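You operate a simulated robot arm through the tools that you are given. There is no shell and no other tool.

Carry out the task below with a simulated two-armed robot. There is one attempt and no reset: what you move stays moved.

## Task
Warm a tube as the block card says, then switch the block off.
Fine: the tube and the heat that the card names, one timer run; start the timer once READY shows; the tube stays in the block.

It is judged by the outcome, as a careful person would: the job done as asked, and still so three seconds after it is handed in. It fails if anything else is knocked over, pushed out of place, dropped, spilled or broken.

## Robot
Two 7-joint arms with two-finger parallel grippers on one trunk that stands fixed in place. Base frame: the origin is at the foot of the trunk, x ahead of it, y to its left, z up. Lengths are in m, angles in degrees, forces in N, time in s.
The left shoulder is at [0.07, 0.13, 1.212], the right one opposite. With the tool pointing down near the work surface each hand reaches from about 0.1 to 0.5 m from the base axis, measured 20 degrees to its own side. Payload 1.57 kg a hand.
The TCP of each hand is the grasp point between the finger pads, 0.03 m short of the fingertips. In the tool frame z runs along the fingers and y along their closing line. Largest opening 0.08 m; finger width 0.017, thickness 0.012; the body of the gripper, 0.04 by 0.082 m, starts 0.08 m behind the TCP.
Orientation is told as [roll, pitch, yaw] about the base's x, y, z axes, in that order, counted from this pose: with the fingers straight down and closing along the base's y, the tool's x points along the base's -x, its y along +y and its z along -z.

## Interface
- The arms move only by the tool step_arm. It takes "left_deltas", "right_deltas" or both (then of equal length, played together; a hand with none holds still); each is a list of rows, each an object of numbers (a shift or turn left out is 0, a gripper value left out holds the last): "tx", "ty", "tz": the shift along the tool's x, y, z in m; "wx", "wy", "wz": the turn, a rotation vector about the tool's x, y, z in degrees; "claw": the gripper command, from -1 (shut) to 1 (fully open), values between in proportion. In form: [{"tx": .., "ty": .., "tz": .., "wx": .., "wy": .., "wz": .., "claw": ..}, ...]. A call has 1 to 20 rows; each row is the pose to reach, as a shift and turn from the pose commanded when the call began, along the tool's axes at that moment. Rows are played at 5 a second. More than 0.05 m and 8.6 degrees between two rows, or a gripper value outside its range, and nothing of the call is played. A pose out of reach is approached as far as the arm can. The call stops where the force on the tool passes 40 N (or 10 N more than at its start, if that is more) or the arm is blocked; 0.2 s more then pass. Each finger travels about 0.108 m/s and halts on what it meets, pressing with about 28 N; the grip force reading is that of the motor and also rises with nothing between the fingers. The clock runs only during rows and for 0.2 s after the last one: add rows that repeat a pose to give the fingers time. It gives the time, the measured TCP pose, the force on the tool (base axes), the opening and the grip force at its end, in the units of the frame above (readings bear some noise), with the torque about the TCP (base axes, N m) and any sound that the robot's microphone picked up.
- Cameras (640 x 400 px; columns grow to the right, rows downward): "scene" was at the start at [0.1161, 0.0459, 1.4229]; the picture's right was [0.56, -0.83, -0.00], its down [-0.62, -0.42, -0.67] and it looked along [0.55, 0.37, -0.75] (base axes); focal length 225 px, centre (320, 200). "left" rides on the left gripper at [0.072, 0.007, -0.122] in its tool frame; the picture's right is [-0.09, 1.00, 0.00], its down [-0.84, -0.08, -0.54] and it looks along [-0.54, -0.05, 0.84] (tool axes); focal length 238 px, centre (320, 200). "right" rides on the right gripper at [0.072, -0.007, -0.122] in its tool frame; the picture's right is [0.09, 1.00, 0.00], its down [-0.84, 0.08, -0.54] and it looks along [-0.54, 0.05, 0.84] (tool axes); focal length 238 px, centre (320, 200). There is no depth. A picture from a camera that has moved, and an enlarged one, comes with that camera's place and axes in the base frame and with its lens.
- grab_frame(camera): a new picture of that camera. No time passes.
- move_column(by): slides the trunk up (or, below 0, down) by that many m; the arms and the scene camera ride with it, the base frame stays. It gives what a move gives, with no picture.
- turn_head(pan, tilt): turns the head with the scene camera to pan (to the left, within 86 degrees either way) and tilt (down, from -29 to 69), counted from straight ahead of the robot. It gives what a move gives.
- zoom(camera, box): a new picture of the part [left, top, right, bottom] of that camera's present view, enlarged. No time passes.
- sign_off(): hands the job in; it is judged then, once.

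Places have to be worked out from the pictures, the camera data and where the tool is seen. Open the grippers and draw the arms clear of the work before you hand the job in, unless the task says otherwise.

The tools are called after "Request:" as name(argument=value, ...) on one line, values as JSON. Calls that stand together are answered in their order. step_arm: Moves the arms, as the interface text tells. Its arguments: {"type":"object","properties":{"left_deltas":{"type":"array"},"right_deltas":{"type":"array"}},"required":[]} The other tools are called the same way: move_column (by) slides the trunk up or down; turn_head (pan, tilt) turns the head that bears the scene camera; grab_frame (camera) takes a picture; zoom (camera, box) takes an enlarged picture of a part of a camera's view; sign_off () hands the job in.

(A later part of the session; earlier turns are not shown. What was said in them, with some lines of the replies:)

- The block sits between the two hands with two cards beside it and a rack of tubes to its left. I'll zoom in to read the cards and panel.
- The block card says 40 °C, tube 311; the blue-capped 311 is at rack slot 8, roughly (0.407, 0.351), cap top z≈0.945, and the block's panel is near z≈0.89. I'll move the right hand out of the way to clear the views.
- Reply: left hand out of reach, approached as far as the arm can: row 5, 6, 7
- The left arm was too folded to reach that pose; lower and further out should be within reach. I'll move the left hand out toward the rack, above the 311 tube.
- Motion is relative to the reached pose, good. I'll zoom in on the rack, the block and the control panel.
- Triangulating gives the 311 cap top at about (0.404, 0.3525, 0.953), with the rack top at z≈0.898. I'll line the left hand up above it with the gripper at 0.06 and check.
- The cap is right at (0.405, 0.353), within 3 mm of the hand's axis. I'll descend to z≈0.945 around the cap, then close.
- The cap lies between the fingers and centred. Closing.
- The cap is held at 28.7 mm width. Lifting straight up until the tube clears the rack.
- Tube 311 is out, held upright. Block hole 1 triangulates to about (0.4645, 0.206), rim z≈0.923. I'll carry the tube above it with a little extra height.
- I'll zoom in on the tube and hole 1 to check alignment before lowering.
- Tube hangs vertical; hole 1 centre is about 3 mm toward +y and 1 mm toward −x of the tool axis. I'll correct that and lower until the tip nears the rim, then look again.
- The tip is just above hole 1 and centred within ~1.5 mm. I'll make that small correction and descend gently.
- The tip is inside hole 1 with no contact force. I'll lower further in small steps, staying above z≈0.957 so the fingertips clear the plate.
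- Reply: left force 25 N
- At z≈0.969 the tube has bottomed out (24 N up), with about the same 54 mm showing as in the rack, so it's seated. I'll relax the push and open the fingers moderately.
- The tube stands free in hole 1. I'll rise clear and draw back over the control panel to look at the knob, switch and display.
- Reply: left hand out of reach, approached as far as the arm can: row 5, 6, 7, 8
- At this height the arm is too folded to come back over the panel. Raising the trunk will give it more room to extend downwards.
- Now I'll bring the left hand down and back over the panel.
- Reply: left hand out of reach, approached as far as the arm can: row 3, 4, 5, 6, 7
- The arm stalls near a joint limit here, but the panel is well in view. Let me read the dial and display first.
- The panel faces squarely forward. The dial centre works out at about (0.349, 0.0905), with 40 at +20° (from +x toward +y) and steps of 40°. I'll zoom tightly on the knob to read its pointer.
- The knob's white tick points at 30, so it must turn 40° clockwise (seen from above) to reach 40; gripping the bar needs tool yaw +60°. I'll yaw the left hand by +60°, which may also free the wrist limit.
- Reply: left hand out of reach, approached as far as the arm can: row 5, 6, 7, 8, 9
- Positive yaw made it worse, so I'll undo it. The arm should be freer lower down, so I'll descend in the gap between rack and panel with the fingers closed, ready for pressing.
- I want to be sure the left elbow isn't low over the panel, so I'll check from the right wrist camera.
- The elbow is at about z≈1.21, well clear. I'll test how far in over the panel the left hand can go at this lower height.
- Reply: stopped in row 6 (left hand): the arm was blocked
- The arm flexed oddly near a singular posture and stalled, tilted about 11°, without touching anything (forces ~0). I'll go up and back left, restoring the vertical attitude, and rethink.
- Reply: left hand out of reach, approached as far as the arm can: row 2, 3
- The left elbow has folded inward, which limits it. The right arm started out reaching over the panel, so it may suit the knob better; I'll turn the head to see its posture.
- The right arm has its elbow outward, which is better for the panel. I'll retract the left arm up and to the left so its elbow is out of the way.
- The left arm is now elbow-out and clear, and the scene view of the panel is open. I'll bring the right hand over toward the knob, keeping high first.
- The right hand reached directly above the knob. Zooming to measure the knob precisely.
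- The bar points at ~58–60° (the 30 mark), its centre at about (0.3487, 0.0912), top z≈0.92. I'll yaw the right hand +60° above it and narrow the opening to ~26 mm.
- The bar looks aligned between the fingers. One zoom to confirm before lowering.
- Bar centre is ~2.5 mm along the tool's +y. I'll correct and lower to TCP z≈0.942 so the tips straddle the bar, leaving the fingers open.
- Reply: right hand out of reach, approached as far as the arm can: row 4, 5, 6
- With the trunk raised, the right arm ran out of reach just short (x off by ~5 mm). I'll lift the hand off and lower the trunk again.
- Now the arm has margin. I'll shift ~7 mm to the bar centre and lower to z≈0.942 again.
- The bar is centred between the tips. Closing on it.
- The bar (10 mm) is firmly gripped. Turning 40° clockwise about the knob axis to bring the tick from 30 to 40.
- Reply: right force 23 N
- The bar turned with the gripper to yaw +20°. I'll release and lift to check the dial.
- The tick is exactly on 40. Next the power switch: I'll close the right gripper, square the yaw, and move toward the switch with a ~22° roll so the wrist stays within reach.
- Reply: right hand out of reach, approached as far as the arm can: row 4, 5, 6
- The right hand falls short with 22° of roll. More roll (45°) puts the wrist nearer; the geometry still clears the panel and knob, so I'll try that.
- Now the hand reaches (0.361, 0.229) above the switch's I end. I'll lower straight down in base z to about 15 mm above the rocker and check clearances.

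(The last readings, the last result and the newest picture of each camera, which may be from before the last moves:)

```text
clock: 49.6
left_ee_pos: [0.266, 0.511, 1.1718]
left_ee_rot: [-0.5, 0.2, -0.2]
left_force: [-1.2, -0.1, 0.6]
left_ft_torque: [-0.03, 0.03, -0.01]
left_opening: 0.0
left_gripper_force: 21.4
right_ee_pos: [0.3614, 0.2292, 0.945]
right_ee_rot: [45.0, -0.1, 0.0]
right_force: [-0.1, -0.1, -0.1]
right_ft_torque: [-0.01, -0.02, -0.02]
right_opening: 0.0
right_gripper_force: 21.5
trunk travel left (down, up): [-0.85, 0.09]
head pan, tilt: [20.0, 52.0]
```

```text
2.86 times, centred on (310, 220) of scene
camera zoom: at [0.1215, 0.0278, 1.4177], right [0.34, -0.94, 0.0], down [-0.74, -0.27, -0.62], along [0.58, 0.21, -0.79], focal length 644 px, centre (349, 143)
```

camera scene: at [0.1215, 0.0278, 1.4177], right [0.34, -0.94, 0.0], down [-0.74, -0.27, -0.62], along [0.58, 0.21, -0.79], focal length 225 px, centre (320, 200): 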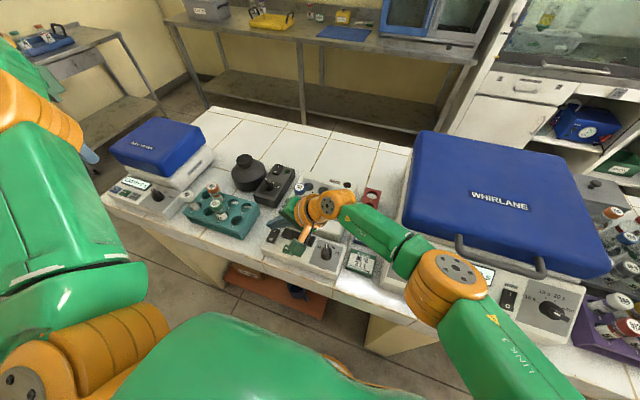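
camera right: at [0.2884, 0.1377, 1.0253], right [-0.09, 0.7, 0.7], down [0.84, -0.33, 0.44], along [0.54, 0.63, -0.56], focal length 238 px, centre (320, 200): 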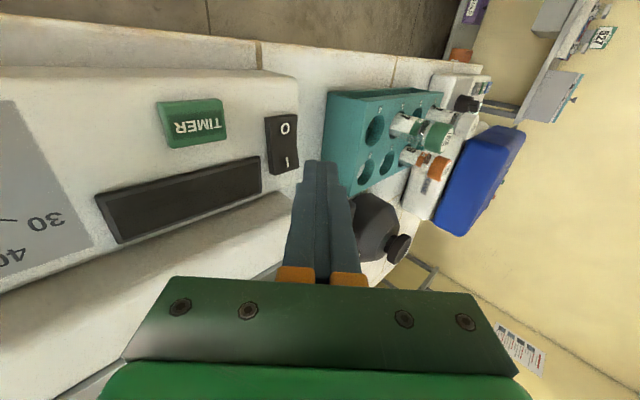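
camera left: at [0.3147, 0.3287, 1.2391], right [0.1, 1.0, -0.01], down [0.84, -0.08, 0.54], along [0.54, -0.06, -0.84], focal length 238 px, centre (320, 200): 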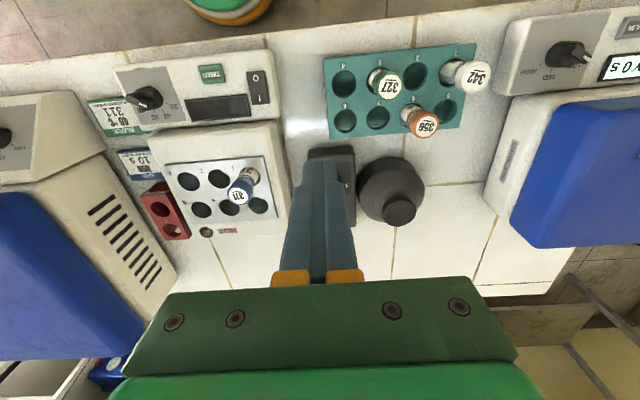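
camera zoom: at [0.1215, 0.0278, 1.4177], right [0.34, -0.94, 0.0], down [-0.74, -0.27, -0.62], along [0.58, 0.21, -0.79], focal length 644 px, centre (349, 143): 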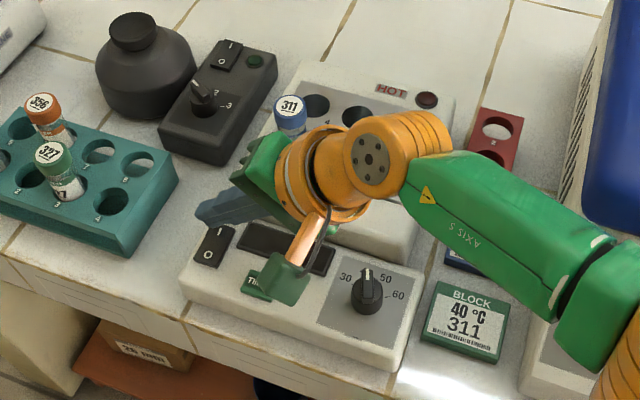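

The fingertip is just above the I end of the switch. I want to check the right elbow's clearance over the centrifuge before pressing.

Request:
zoom(camera="scene", box=[360, 190, 600, 370])

Request:
grab_frame(camera="left")

```text
2.22 times, centred on (480, 280) of scene
camera zoom: at [0.1215, 0.0278, 1.4177], right [0.34, -0.94, 0.0], down [-0.74, -0.27, -0.62], along [0.58, 0.21, -0.79], focal length 501 px, centre (-36, 22)
```

zoom: 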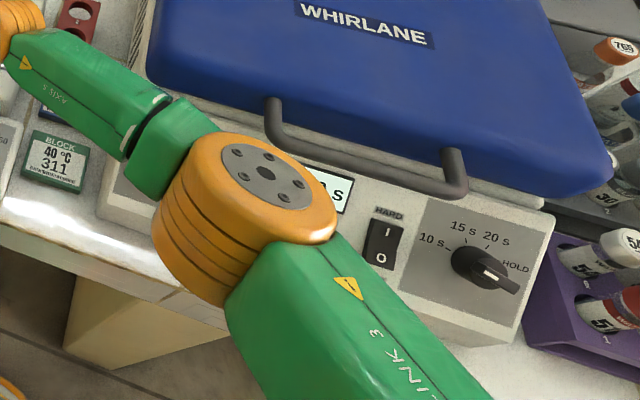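

```text
taken
camera left: at [0.1961, 0.5188, 1.2943], right [0.1, 1.0, -0.01], down [0.84, -0.08, 0.54], along [0.54, -0.06, -0.84], focal length 238 px, centre (320, 200)
```

left: 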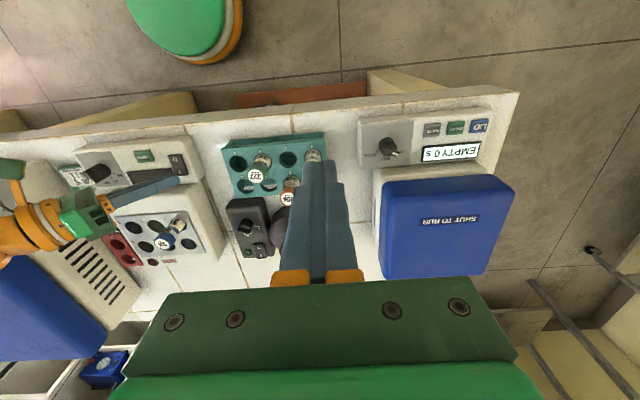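

The elbow is around z≈1.1, comfortably above the centrifuge. Now I'll press the I end in small downward steps, watching the force.

Request:
step_arm(right_deltas=[{"ty": -0.0049, "tz": 0.0021}, {"ty": -0.0085, "tz": 0.0057}, {"ty": -0.0113, "tz": 0.0085}, {"ty": -0.0134, "tz": 0.0106}, {"ty": -0.0148, "tz": 0.012}])

Request:
zoom(camera="scene", box=[250, 190, 350, 280])

Request:
grab_frame(camera="right")

```text
clock: 50.8
left_ee_pos: [0.266, 0.5096, 1.1709]
left_ee_rot: [-0.5, 0.2, -0.2]
left_force: [-0.1, -0.1, -1.0]
left_ft_torque: [0.01, 0.02, 0.01]
left_opening: 0.0
left_gripper_force: 21.3
right_ee_pos: [0.362, 0.2273, 0.9267]
right_ee_rot: [45.0, 0.0, 0.1]
right_force: [0.3, 0.6, -0.4]
right_ft_torque: [0.01, 0.02, 0.01]
right_opening: 0.0001
right_gripper_force: 21.8
trunk travel left (down, up): [-0.85, 0.09]
head pan, tilt: [20.0, 52.0]
```

```text
4.44 times, centred on (300, 235) of scene
camera zoom: at [0.1217, 0.0277, 1.4177], right [0.34, -0.94, 0.0], down [-0.74, -0.27, -0.62], along [0.58, 0.21, -0.79], focal length 1001 px, centre (409, 44)
```

zoom: 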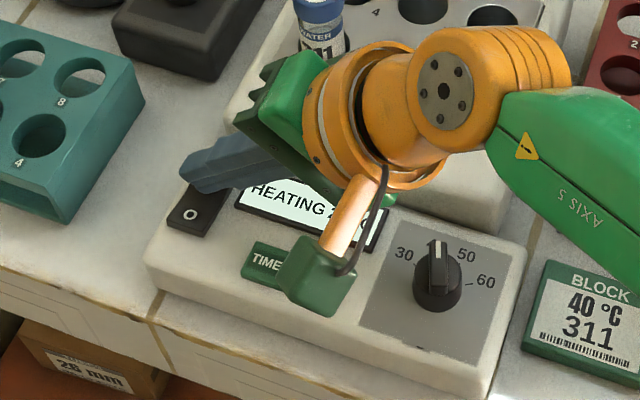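

```text
taken
camera right: at [0.2889, 0.1353, 1.0075], right [-0.09, 0.7, 0.7], down [0.84, -0.33, 0.44], along [0.54, 0.63, -0.56], focal length 238 px, centre (320, 200)
```

right: 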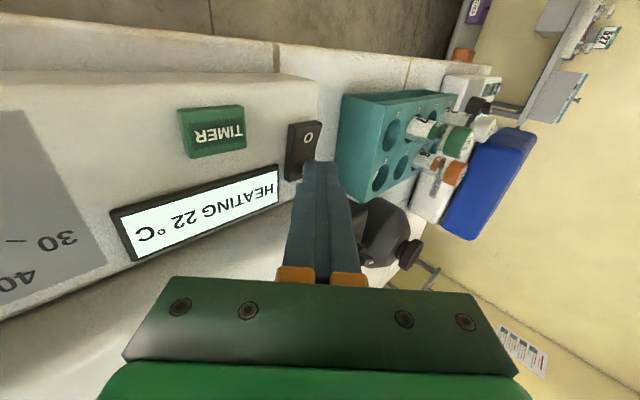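

The display reads "HEATING 22 °C" — it's on. I'll lift off and move to hover above the TIMER button, easing the roll to 22°.

Request:
step_arm(right_deltas=[{"ty": 0.0177, "tz": -0.0177}, {"ty": 0.0354, "tz": -0.0354}, {"ty": 0.025, "tz": -0.046, "tx": 0.011, "wx": 8}, {"ty": 0.014, "tz": -0.056, "tx": 0.022, "wx": 16}, {"ty": 0.0036, "tz": -0.0672, "tx": 0.033, "wx": 23}, {"ty": 0.0036, "tz": -0.0672, "tx": 0.033, "wx": 23}])

Request:
grab_frame(camera="right")

Request:
zoom(camera="scene", box=[230, 150, 390, 290])

```text
clock: 52.2
left_ee_pos: [0.2659, 0.51, 1.1725]
left_ee_rot: [-0.5, 0.2, -0.3]
left_force: [-0.5, 0.3, 0.0]
left_ft_torque: [0.02, 0.01, -0.02]
left_opening: 0.0
left_gripper_force: 21.1
right_ee_pos: [0.3288, 0.1827, 0.977]
right_ee_rot: [21.8, 0.0, -0.1]
right_force: [-0.8, 0.7, 0.7]
right_ft_torque: [-0.01, 0.01, -0.01]
right_opening: 0.0
right_gripper_force: 20.9
trunk travel left (down, up): [-0.85, 0.09]
head pan, tilt: [20.0, 52.0]
```

```text
taken
camera right: at [0.2557, 0.1304, 1.0867], right [-0.09, 0.92, 0.37], down [0.84, -0.13, 0.53], along [0.54, 0.36, -0.76], focal length 238 px, centre (320, 200)
```

right: 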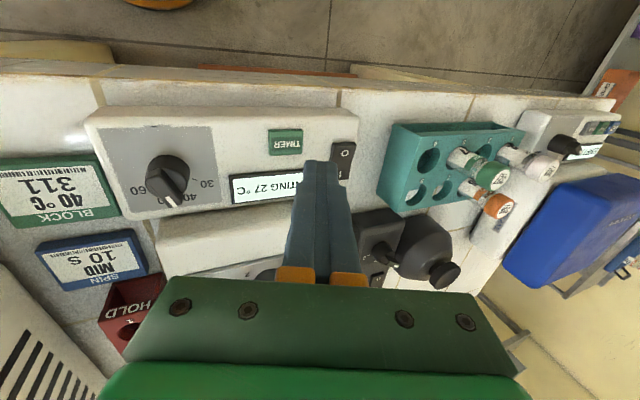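

```text
2.86 times, centred on (310, 220) of scene
camera zoom: at [0.1216, 0.0278, 1.4177], right [0.34, -0.94, 0.0], down [-0.74, -0.27, -0.62], along [0.58, 0.21, -0.79], focal length 644 px, centre (349, 143)
```

zoom: 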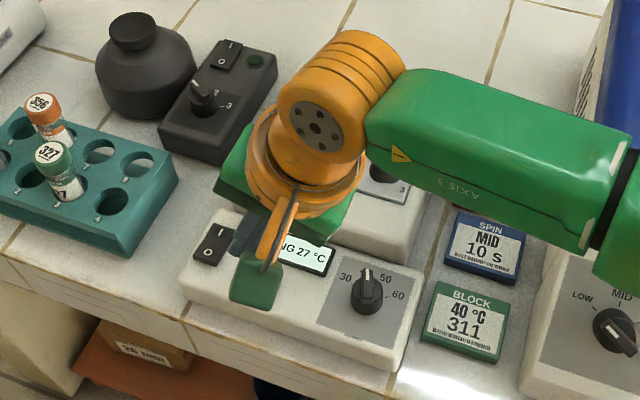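

It's at 27 °C already; the TIMER button is at about (0.327, 0.1835), right below the tip. I'll lower to hover ~15 mm above it and wait.

Request:
step_arm(right_deltas=[{"ty": -0.0066, "tz": 0.0162}, {"ty": -0.0122, "tz": 0.0325}, {"ty": -0.0122, "tz": 0.0325}, {"ty": -0.0122, "tz": 0.0325}, {"ty": -0.0122, "tz": 0.0325}, {"ty": -0.0122, "tz": 0.0325}, {"ty": -0.0122, "tz": 0.0325}, {"ty": -0.0122, "tz": 0.0325}, {"ty": -0.0122, "tz": 0.0325}, {"ty": -0.0122, "tz": 0.0325}, {"ty": -0.0122, "tz": 0.0325}, {"ty": -0.0122, "tz": 0.0325}, {"ty": -0.0122, "tz": 0.0325}, {"ty": -0.0122, "tz": 0.0325}, {"ty": -0.0122, "tz": 0.0325}])

Request:
grab_frame(camera="right")

Request:
zoom(camera="scene", box=[250, 190, 350, 280])

```text
clock: 55.4
left_ee_pos: [0.266, 0.5107, 1.1715]
left_ee_rot: [-0.4, 0.2, -0.2]
left_force: [-0.3, 0.8, -0.3]
left_ft_torque: [0.01, 0.02, 0.01]
left_opening: 0.0
left_gripper_force: 21.6
right_ee_pos: [0.3281, 0.1815, 0.9415]
right_ee_rot: [22.0, 0.0, 0.0]
right_force: [0.0, 0.0, 0.1]
right_ft_torque: [0.0, 0.03, 0.0]
right_opening: 0.0
right_gripper_force: 21.8
trunk travel left (down, up): [-0.85, 0.09]
head pan, tilt: [20.0, 52.0]
```

```text
taken
camera right: at [0.2565, 0.1309, 1.0523], right [-0.09, 0.92, 0.37], down [0.84, -0.13, 0.53], along [0.54, 0.36, -0.76], focal length 238 px, centre (320, 200)
```

right: 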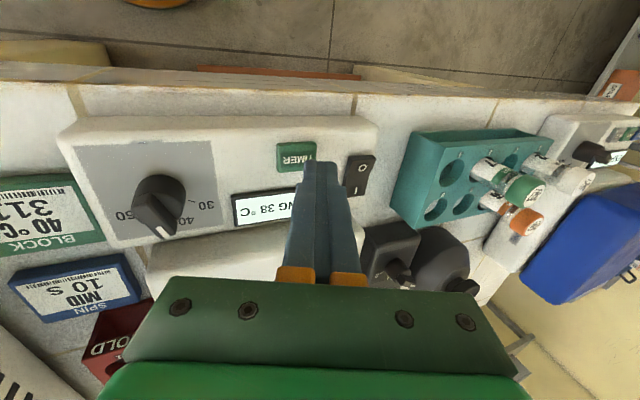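

```text
4.44 times, centred on (300, 235) of scene
camera zoom: at [0.1215, 0.0278, 1.4177], right [0.34, -0.94, 0.0], down [-0.74, -0.27, -0.62], along [0.58, 0.21, -0.79], focal length 1001 px, centre (409, 44)
```

zoom: 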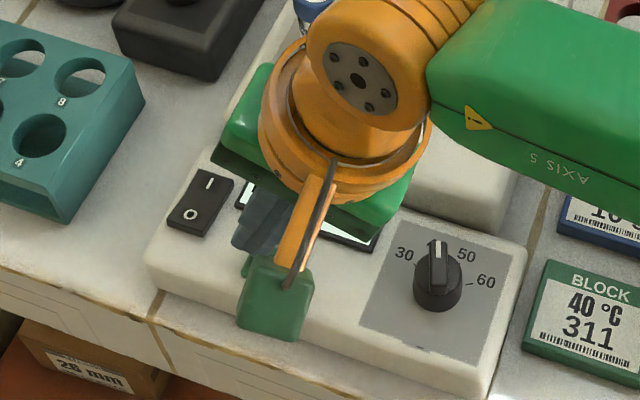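

38 °C and rising, the tip is over the button. I'll wait a little longer for READY.

Request:
step_arm(right_deltas=[{"tx": 0.001}, {"tx": 0.001}, {"tx": 0.001}, {"tx": 0.001}, {"tx": 0.001}, {"tx": 0.001}, {"tx": 0.001}])

Request:
grab_frame(camera="right")

```text
clock: 57.0
left_ee_pos: [0.266, 0.5094, 1.1717]
left_ee_rot: [-0.5, 0.2, -0.3]
left_force: [-0.2, 0.2, 0.2]
left_ft_torque: [-0.03, 0.01, 0.0]
left_opening: 0.0
left_gripper_force: 21.3
right_ee_pos: [0.3269, 0.1822, 0.9427]
right_ee_rot: [22.0, 0.1, 0.0]
right_force: [-0.6, 0.6, -0.1]
right_ft_torque: [0.02, 0.0, 0.02]
right_opening: 0.0
right_gripper_force: 21.5
trunk travel left (down, up): [-0.85, 0.09]
head pan, tilt: [20.0, 52.0]
```

```text
taken
camera right: at [0.2553, 0.1305, 1.0519], right [-0.09, 0.92, 0.37], down [0.84, -0.13, 0.53], along [0.54, 0.36, -0.76], focal length 238 px, centre (320, 200)
```

right: 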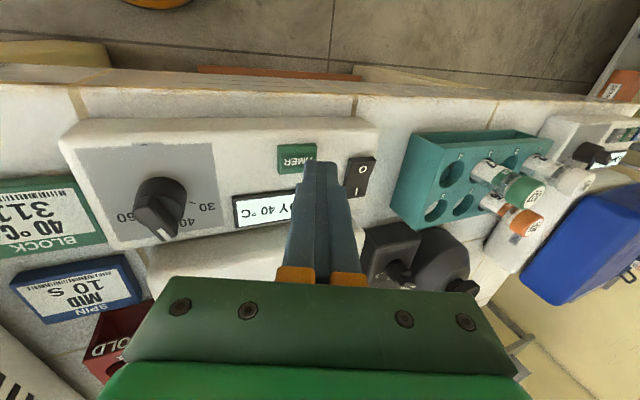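

The display now reads "…DY 40 °C" — READY. I'll press TIMER once, going down ~20 mm and straight back up.

Request:
step_arm(right_deltas=[{"ty": -0.003, "tz": 0.0074}, {"ty": -0.0052, "tz": 0.013}, {"ty": -0.0067, "tz": 0.0167}, {"ty": -0.0075, "tz": 0.0185}])

Request:
grab_frame(camera="right")

```text
clock: 58.0
left_ee_pos: [0.2656, 0.5108, 1.172]
left_ee_rot: [-0.5, 0.2, -0.2]
left_force: [0.4, 0.6, 0.3]
left_ft_torque: [0.0, 0.01, 0.02]
left_opening: 0.0
left_gripper_force: 21.1
right_ee_pos: [0.3286, 0.1822, 0.9227]
right_ee_rot: [22.1, -0.1, 0.0]
right_force: [0.8, 0.6, 6.8]
right_ft_torque: [0.04, -0.04, 0.01]
right_opening: 0.0002
right_gripper_force: 20.9
trunk travel left (down, up): [-0.85, 0.09]
head pan, tilt: [20.0, 52.0]
heard: click
```

```text
taken
camera right: at [0.2545, 0.1309, 1.0327], right [-0.09, 0.92, 0.37], down [0.84, -0.13, 0.53], along [0.54, 0.36, -0.76], focal length 238 px, centre (320, 200)
```

right: 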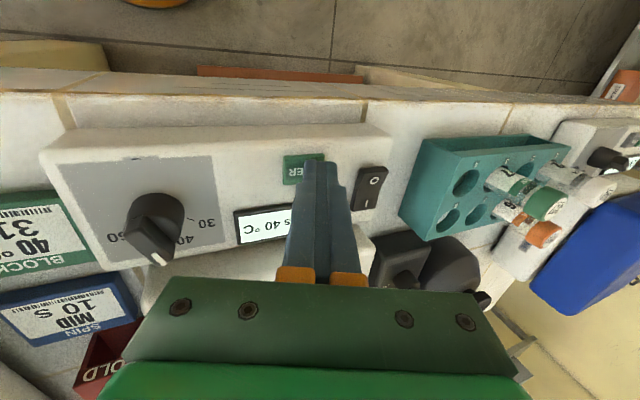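

A click was heard and the display shows a seconds count. Lifting straight off the button so it isn't pressed again.

Request:
step_arm(right_deltas=[{"ty": 0.0075, "tz": -0.0185}, {"ty": 0.0187, "tz": -0.0464}, {"ty": 0.0262, "tz": -0.0649, "tx": -0.01}, {"ty": 0.0262, "tz": -0.0649, "tx": -0.03}])

Request:
grab_frame(camera="right")

Request:
zoom(camera="scene", box=[250, 190, 350, 280])

Request:
zoom(camera="left", box=[60, 120, 240, 260])

```text
clock: 59.0
left_ee_pos: [0.2665, 0.5116, 1.1717]
left_ee_rot: [-0.5, 0.3, -0.1]
left_force: [0.1, -0.4, 0.0]
left_ft_torque: [-0.02, 0.0, -0.01]
left_opening: 0.0
left_gripper_force: 21.5
right_ee_pos: [0.3585, 0.1832, 0.9922]
right_ee_rot: [22.1, 0.0, -0.1]
right_force: [-0.1, 0.4, -0.1]
right_ft_torque: [0.02, 0.06, 0.01]
right_opening: 0.0
right_gripper_force: 21.4
trunk travel left (down, up): [-0.85, 0.09]
head pan, tilt: [20.0, 52.0]
```

```text
taken
camera right: at [0.2849, 0.1303, 1.1018], right [-0.09, 0.92, 0.37], down [0.84, -0.13, 0.53], along [0.54, 0.36, -0.76], focal length 238 px, centre (320, 200)
```

right: 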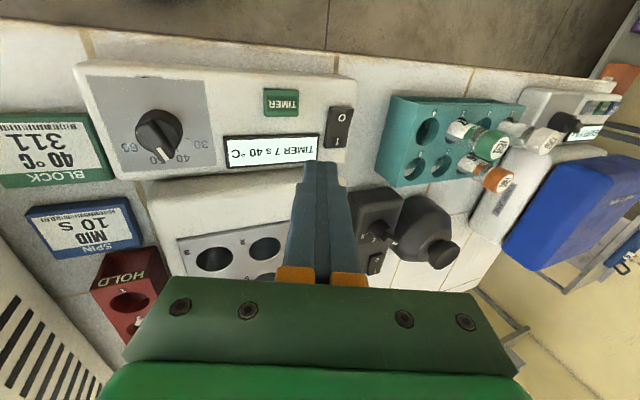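

```text
4.44 times, centred on (300, 235) of scene
camera zoom: at [0.1223, 0.0283, 1.4176], right [0.34, -0.94, 0.0], down [-0.74, -0.27, -0.61], along [0.58, 0.21, -0.79], focal length 1001 px, centre (409, 44)
```

zoom: 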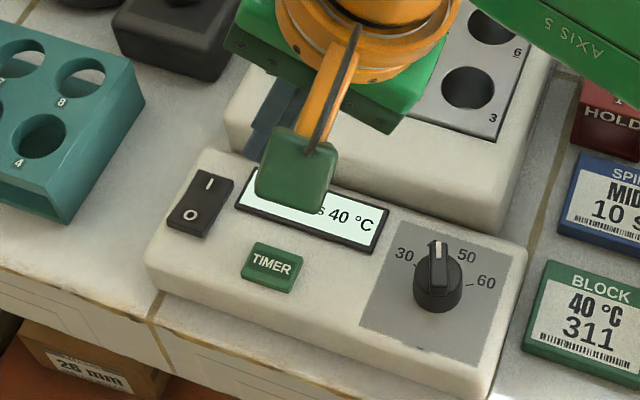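

```text
2.86 times, centred on (150, 190) of left
camera zoom: at [0.1968, 0.5192, 1.294], right [0.1, 1.0, -0.01], down [0.84, -0.08, 0.54], along [0.54, -0.06, -0.84], focal length 681 px, centre (806, 229)
```

zoom: 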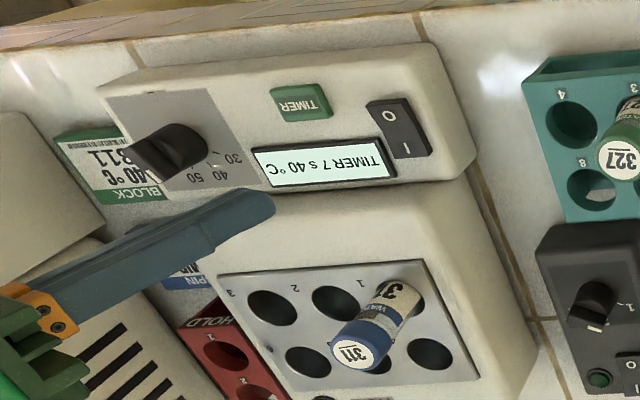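

The display reads "TIMER 7 s 40 °C", with tube 311 in hole 1. While it runs, I'll move the hand to hover over the O end of the switch (without touching it) with 45° roll.

Request:
step_arm(right_deltas=[{"ty": 0.009, "tz": 0.008, "tx": 0.006, "wx": -6}, {"ty": 0.017, "tz": 0.016, "tx": 0.012, "wx": -12}, {"ty": 0.026, "tz": 0.024, "tx": 0.018, "wx": -18}, {"ty": 0.0344, "tz": 0.0323, "tx": 0.022, "wx": -23}, {"ty": 0.0344, "tz": 0.0323, "tx": 0.022, "wx": -23}])

Request:
grab_frame(camera="right")

Request:
zoom(camera="left", box=[60, 120, 240, 260])

```text
clock: 60.2
left_ee_pos: [0.2668, 0.5108, 1.1712]
left_ee_rot: [-0.5, 0.2, -0.2]
left_force: [1.3, -0.9, 0.7]
left_ft_torque: [0.01, 0.01, -0.01]
left_opening: 0.0
left_gripper_force: 20.9
right_ee_pos: [0.3348, 0.2272, 0.9753]
right_ee_rot: [45.1, 0.1, 0.0]
right_force: [-0.1, -0.5, 0.5]
right_ft_torque: [0.01, -0.01, 0.03]
right_opening: 0.0
right_gripper_force: 21.3
trunk travel left (down, up): [-0.85, 0.09]
head pan, tilt: [20.0, 52.0]
```

```text
taken
camera right: at [0.2624, 0.1362, 1.0546], right [-0.09, 0.7, 0.71], down [0.84, -0.33, 0.44], along [0.54, 0.63, -0.56], focal length 238 px, centre (320, 200)
```

right: 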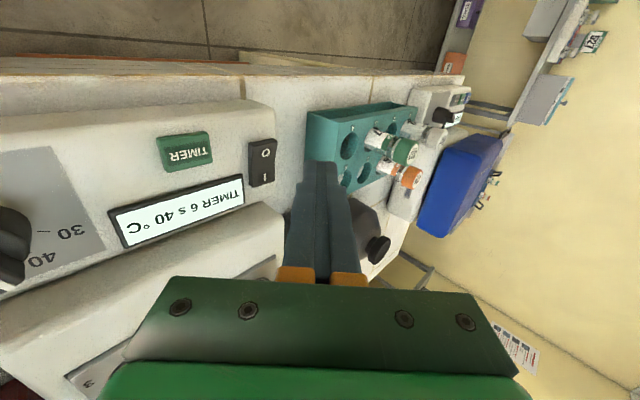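

```text
2.86 times, centred on (150, 190) of left
camera zoom: at [0.1962, 0.5188, 1.2943], right [0.1, 1.0, -0.01], down [0.84, -0.08, 0.54], along [0.54, -0.06, -0.84], focal length 681 px, centre (806, 229)
```

zoom: 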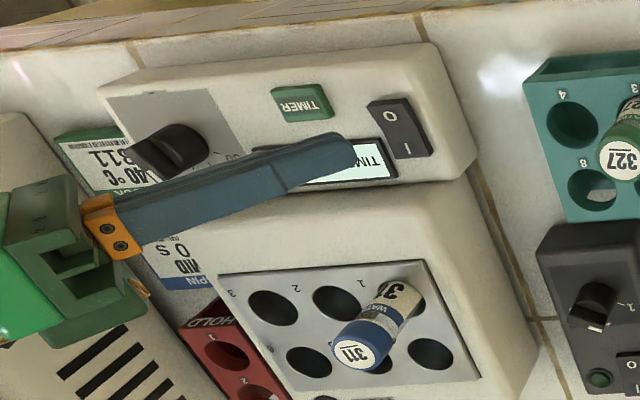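

It's counting down (6 s left). I'll hold still over the switch for a few seconds.

Request:
step_arm(right_deltas=[{"tx": -0.001}, {"tx": -0.001}, {"tx": -0.001}, {"tx": -0.001}, {"tx": -0.001}, {"tx": -0.001}, {"tx": -0.001}, {"tx": -0.001}, {"tx": -0.001}, {"tx": -0.001}, {"tx": -0.001}, {"tx": -0.001}, {"tx": -0.001}, {"tx": -0.001}, {"tx": -0.001}, {"tx": -0.001}, {"tx": -0.001}, {"tx": -0.001}, {"tx": -0.001}, {"tx": -0.001}])

Request:
grab_frame(camera="right")

```text
clock: 64.4
left_ee_pos: [0.2656, 0.5112, 1.1713]
left_ee_rot: [-0.5, 0.2, -0.2]
left_force: [0.0, 1.2, 0.0]
left_ft_torque: [0.01, 0.0, 0.03]
left_opening: 0.0
left_gripper_force: 21.4
right_ee_pos: [0.3361, 0.226, 0.9743]
right_ee_rot: [45.1, 0.0, -0.1]
right_force: [0.5, -0.6, 0.2]
right_ft_torque: [0.0, -0.02, 0.02]
right_opening: 0.0002
right_gripper_force: 21.8
trunk travel left (down, up): [-0.85, 0.09]
head pan, tilt: [20.0, 52.0]
```

```text
taken
camera right: at [0.2635, 0.1361, 1.055], right [-0.09, 0.7, 0.7], down [0.84, -0.33, 0.44], along [0.54, 0.63, -0.56], focal length 238 px, centre (320, 200)
```

right: 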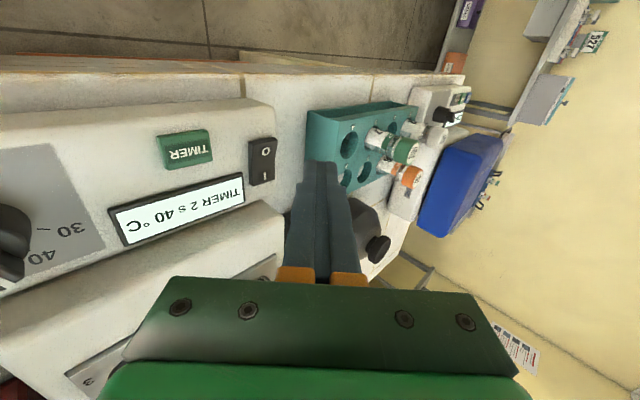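

2 s left; I'll hold for about three more seconds and check the display.

Request:
step_arm(right_deltas=[{"tx": -0.001}, {"tx": -0.001}, {"tx": -0.001}, {"tx": -0.001}, {"tx": -0.001}, {"tx": -0.001}, {"tx": -0.001}, {"tx": -0.001}, {"tx": -0.001}, {"tx": -0.001}, {"tx": -0.001}, {"tx": -0.001}, {"tx": -0.001}, {"tx": -0.001}])

Request:
grab_frame(camera="right")

```text
clock: 67.4
left_ee_pos: [0.2666, 0.5119, 1.1723]
left_ee_rot: [-0.5, 0.1, -0.2]
left_force: [0.4, 0.3, -0.6]
left_ft_torque: [0.02, 0.0, -0.01]
left_opening: 0.0001
left_gripper_force: 20.9
right_ee_pos: [0.3373, 0.2278, 0.9743]
right_ee_rot: [45.1, 0.0, -0.1]
right_force: [-0.2, -0.6, -0.5]
right_ft_torque: [0.0, -0.01, 0.02]
right_opening: 0.0
right_gripper_force: 21.5
trunk travel left (down, up): [-0.85, 0.09]
head pan, tilt: [20.0, 52.0]
```

```text
taken
camera right: at [0.2644, 0.1358, 1.0547], right [-0.09, 0.7, 0.7], down [0.84, -0.33, 0.44], along [0.54, 0.63, -0.56], focal length 238 px, centre (320, 200)
```

right: 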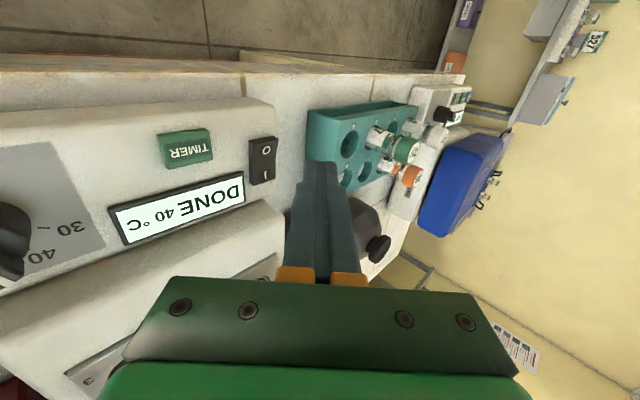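

The display shows "DONE 40 °C". Now pressing the O end straight down in base z.

Request:
step_arm(right_deltas=[{"ty": -0.0106, "tz": 0.0106}, {"ty": -0.0212, "tz": 0.0212}, {"ty": -0.0269, "tz": 0.0269}, {"ty": -0.0304, "tz": 0.0304}, {"ty": -0.0325, "tz": 0.0325}, {"ty": -0.034, "tz": 0.034}])

Request:
grab_frame(camera="right")

```text
clock: 68.8
left_ee_pos: [0.2671, 0.5098, 1.1723]
left_ee_rot: [-0.5, 0.1, -0.2]
left_force: [1.5, 0.1, -0.2]
left_ft_torque: [0.01, 0.02, 0.01]
left_opening: 0.0
left_gripper_force: 21.0
right_ee_pos: [0.3377, 0.2265, 0.9263]
right_ee_rot: [45.0, 0.0, 0.0]
right_force: [-0.9, -0.1, 0.7]
right_ft_torque: [-0.01, -0.02, 0.01]
right_opening: 0.0
right_gripper_force: 21.8
trunk travel left (down, up): [-0.85, 0.09]
head pan, tilt: [20.0, 52.0]
```

```text
taken
camera right: at [0.2644, 0.1353, 1.007], right [-0.09, 0.7, 0.7], down [0.84, -0.33, 0.44], along [0.54, 0.63, -0.56], focal length 238 px, centre (320, 200)
```

right: 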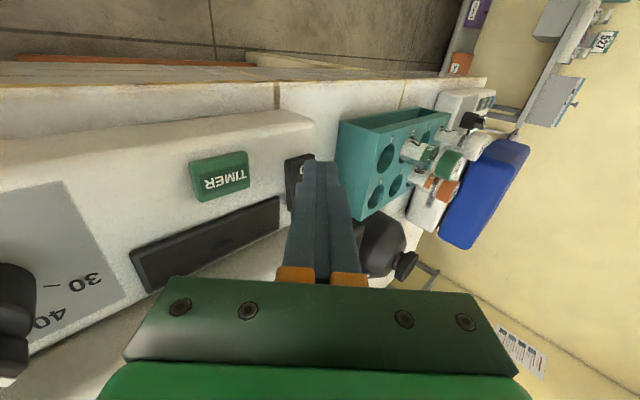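

The display went dark — block is off. I'll lift straight up, then straighten the wrist and back away to the right, opening the gripper.

Request:
step_arm(right_deltas=[{"ty": 0.0283, "tz": -0.0283}, {"ty": 0.0566, "tz": -0.0566}, {"ty": 0.0849, "tz": -0.0849}, {"ty": 0.0637, "tz": -0.1061, "wx": 8}, {"ty": 0.0424, "tz": -0.1273, "wx": 16}, {"ty": 0.0212, "tz": -0.1485, "wx": 24}, {"ty": 0.0, "tz": -0.1697, "wx": 32}, {"ty": -0.0141, "tz": -0.1838, "wx": 40}, {"ty": -0.0141, "tz": -0.1838, "wx": 45}, {"ty": -0.0141, "tz": -0.1838, "wx": 45}])

Request:
grab_frame(camera="scene")

Request:
grab_frame(camera="right")

```text
clock: 71.0
left_ee_pos: [0.2659, 0.51, 1.1712]
left_ee_rot: [-0.4, 0.2, -0.3]
left_force: [-0.6, -0.5, 0.1]
left_ft_torque: [0.01, 0.0, -0.01]
left_opening: 0.0
left_gripper_force: 21.2
right_ee_pos: [0.3384, 0.0862, 1.0467]
right_ee_rot: [-0.1, 0.1, 0.0]
right_force: [0.2, -0.6, -0.3]
right_ft_torque: [-0.01, 0.02, 0.0]
right_opening: 0.0002
right_gripper_force: 21.3
trunk travel left (down, up): [-0.85, 0.09]
head pan, tilt: [20.0, 52.0]
```

```text
taken
camera scene: at [0.1216, 0.0276, 1.4177], right [0.34, -0.94, 0.0], down [-0.74, -0.27, -0.62], along [0.58, 0.21, -0.79], focal length 225 px, centre (320, 200)
```

scene: 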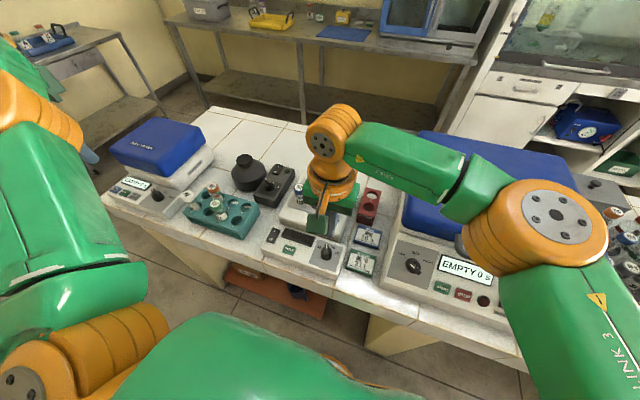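

```text
taken
camera right: at [0.2649, 0.0798, 1.1672], right [-0.09, 1.0, 0.0], down [0.84, 0.08, 0.54], along [0.54, 0.05, -0.84], focal length 238 px, centre (320, 200)
```

right: 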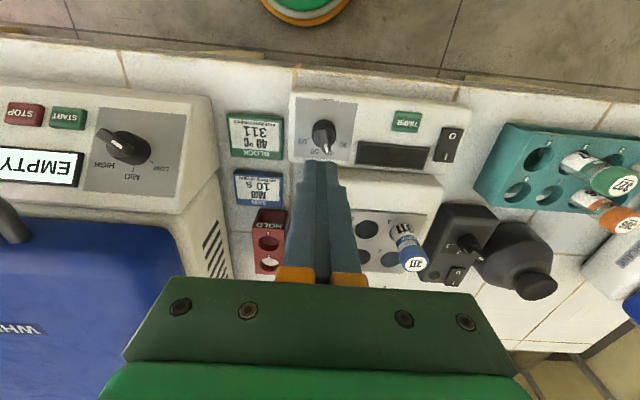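

All in order. Now I'll withdraw the right arm back up and right along the way it came, and open both grippers.

Request:
step_arm(right_deltas=[{"tz": -0.04}, {"tz": -0.08, "tx": 0.02}, {"tz": -0.12, "tx": 0.04}, {"tz": -0.15, "tx": 0.07}, {"tz": -0.17, "tx": 0.1, "ty": -0.02}, {"tz": -0.19, "tx": 0.11, "ty": -0.06}, {"tz": -0.19, "tx": 0.11, "ty": -0.1}, {"tz": -0.19, "tx": 0.11, "ty": -0.14, "claw": 1}, {"tz": -0.19, "tx": 0.11, "ty": -0.18, "claw": 1}, {"tz": -0.19, "tx": 0.11, "ty": -0.22, "claw": 1}, {"tz": -0.19, "tx": 0.11, "ty": -0.26, "claw": 1}, {"tz": -0.19, "tx": 0.11, "ty": -0.29, "claw": 1}, {"tz": -0.19, "tx": 0.11, "ty": -0.29, "claw": 1}], left_deltas=[{"tz": -0.01}, {"tz": -0.02}, {"tz": -0.03}, {"tz": -0.04}, {"tz": -0.05}, {"tz": -0.05}, {"tz": -0.05}, {"tz": -0.05, "claw": 1}, {"tz": -0.05, "claw": 1}, {"tz": -0.05, "claw": 1}, {"tz": -0.05, "claw": 1}, {"tz": -0.05, "claw": 1}, {"tz": -0.05, "claw": 1}])

Request:
grab_frame(camera="scene")

Request:
zoom(camera="scene", box=[180, 140, 400, 290])

Request:
grab_frame(camera="left")

```text
clock: 73.8
left_ee_pos: [0.2524, 0.501, 1.209]
left_ee_rot: [-0.4, 0.2, -0.2]
left_force: [0.6, 0.0, -0.1]
left_ft_torque: [-0.02, 0.01, 0.02]
left_opening: 0.0797
left_gripper_force: 0.0
left hand out of reach, approached as far as the arm can: row 2, 3, 4, 5, 6, 7, 8, 9, 10, 11, 12, 13
right_ee_pos: [0.2253, -0.204, 1.2368]
right_ee_rot: [0.0, 0.0, 0.0]
right_force: [0.9, 0.1, 0.2]
right_ft_torque: [-0.01, 0.01, -0.03]
right_opening: 0.08
right_gripper_force: 0.1
trunk travel left (down, up): [-0.85, 0.09]
head pan, tilt: [20.0, 52.0]
```

```text
taken
camera scene: at [0.1218, 0.0281, 1.4177], right [0.34, -0.94, 0.0], down [-0.74, -0.27, -0.62], along [0.58, 0.21, -0.79], focal length 225 px, centre (320, 200)
```

scene: 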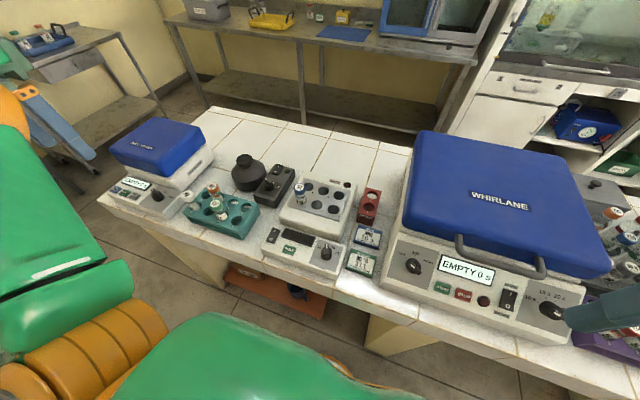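

```text
2.67 times, centred on (290, 215) of scene
camera zoom: at [0.1218, 0.0281, 1.4177], right [0.34, -0.94, 0.0], down [-0.74, -0.27, -0.62], along [0.58, 0.21, -0.79], focal length 601 px, centre (400, 160)
```

zoom: 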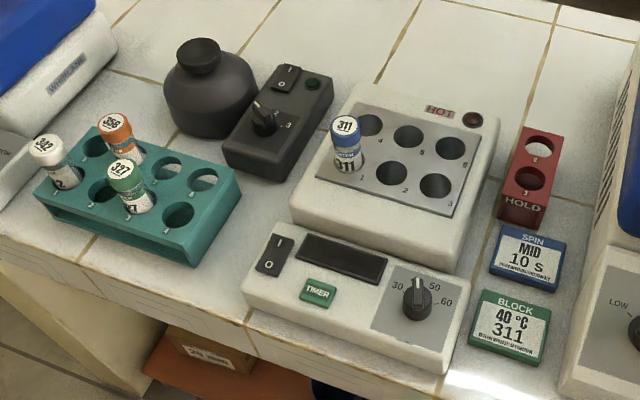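

```text
taken
camera left: at [0.1816, 0.509, 1.3314], right [0.1, 1.0, -0.01], down [0.84, -0.08, 0.54], along [0.54, -0.06, -0.84], focal length 238 px, centre (320, 200)
```

left: 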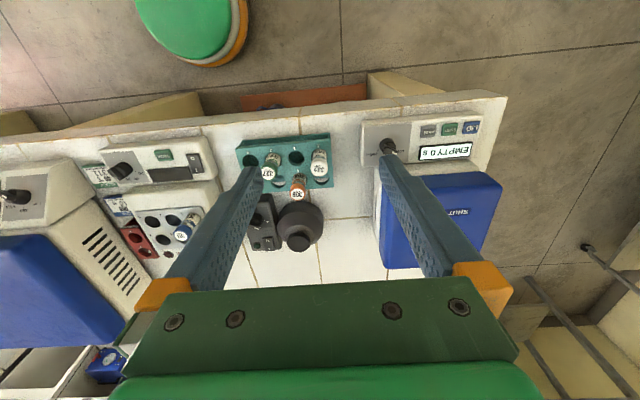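

The final pictures show tube 311 standing in block hole 1, the dial at 40, the display dark and the switch at O. Nothing else has moved, both grippers are open and both arms are clear, so I'm handing the job in.

Request:
sign_off()

```text
The job is handed in.
```

Tube 311 was warmed at 40 °C as the block card says, and the block is now switched off. The job is handed in.

- **Tube:** I took 311 from rack slot 8 and seated it in block hole 1, where it stays.
- **Heat:** I turned the dial from 30 to 40 before switching the block on.
- **Timer:** I pressed it once, after READY showed. It counted down, and the display read "DONE 40 °C".
- **Switch-off:** I then pressed O and the display went dark.

In the last pictures nothing else on the bench had moved. Both grippers are open and both arms are clear of the work.
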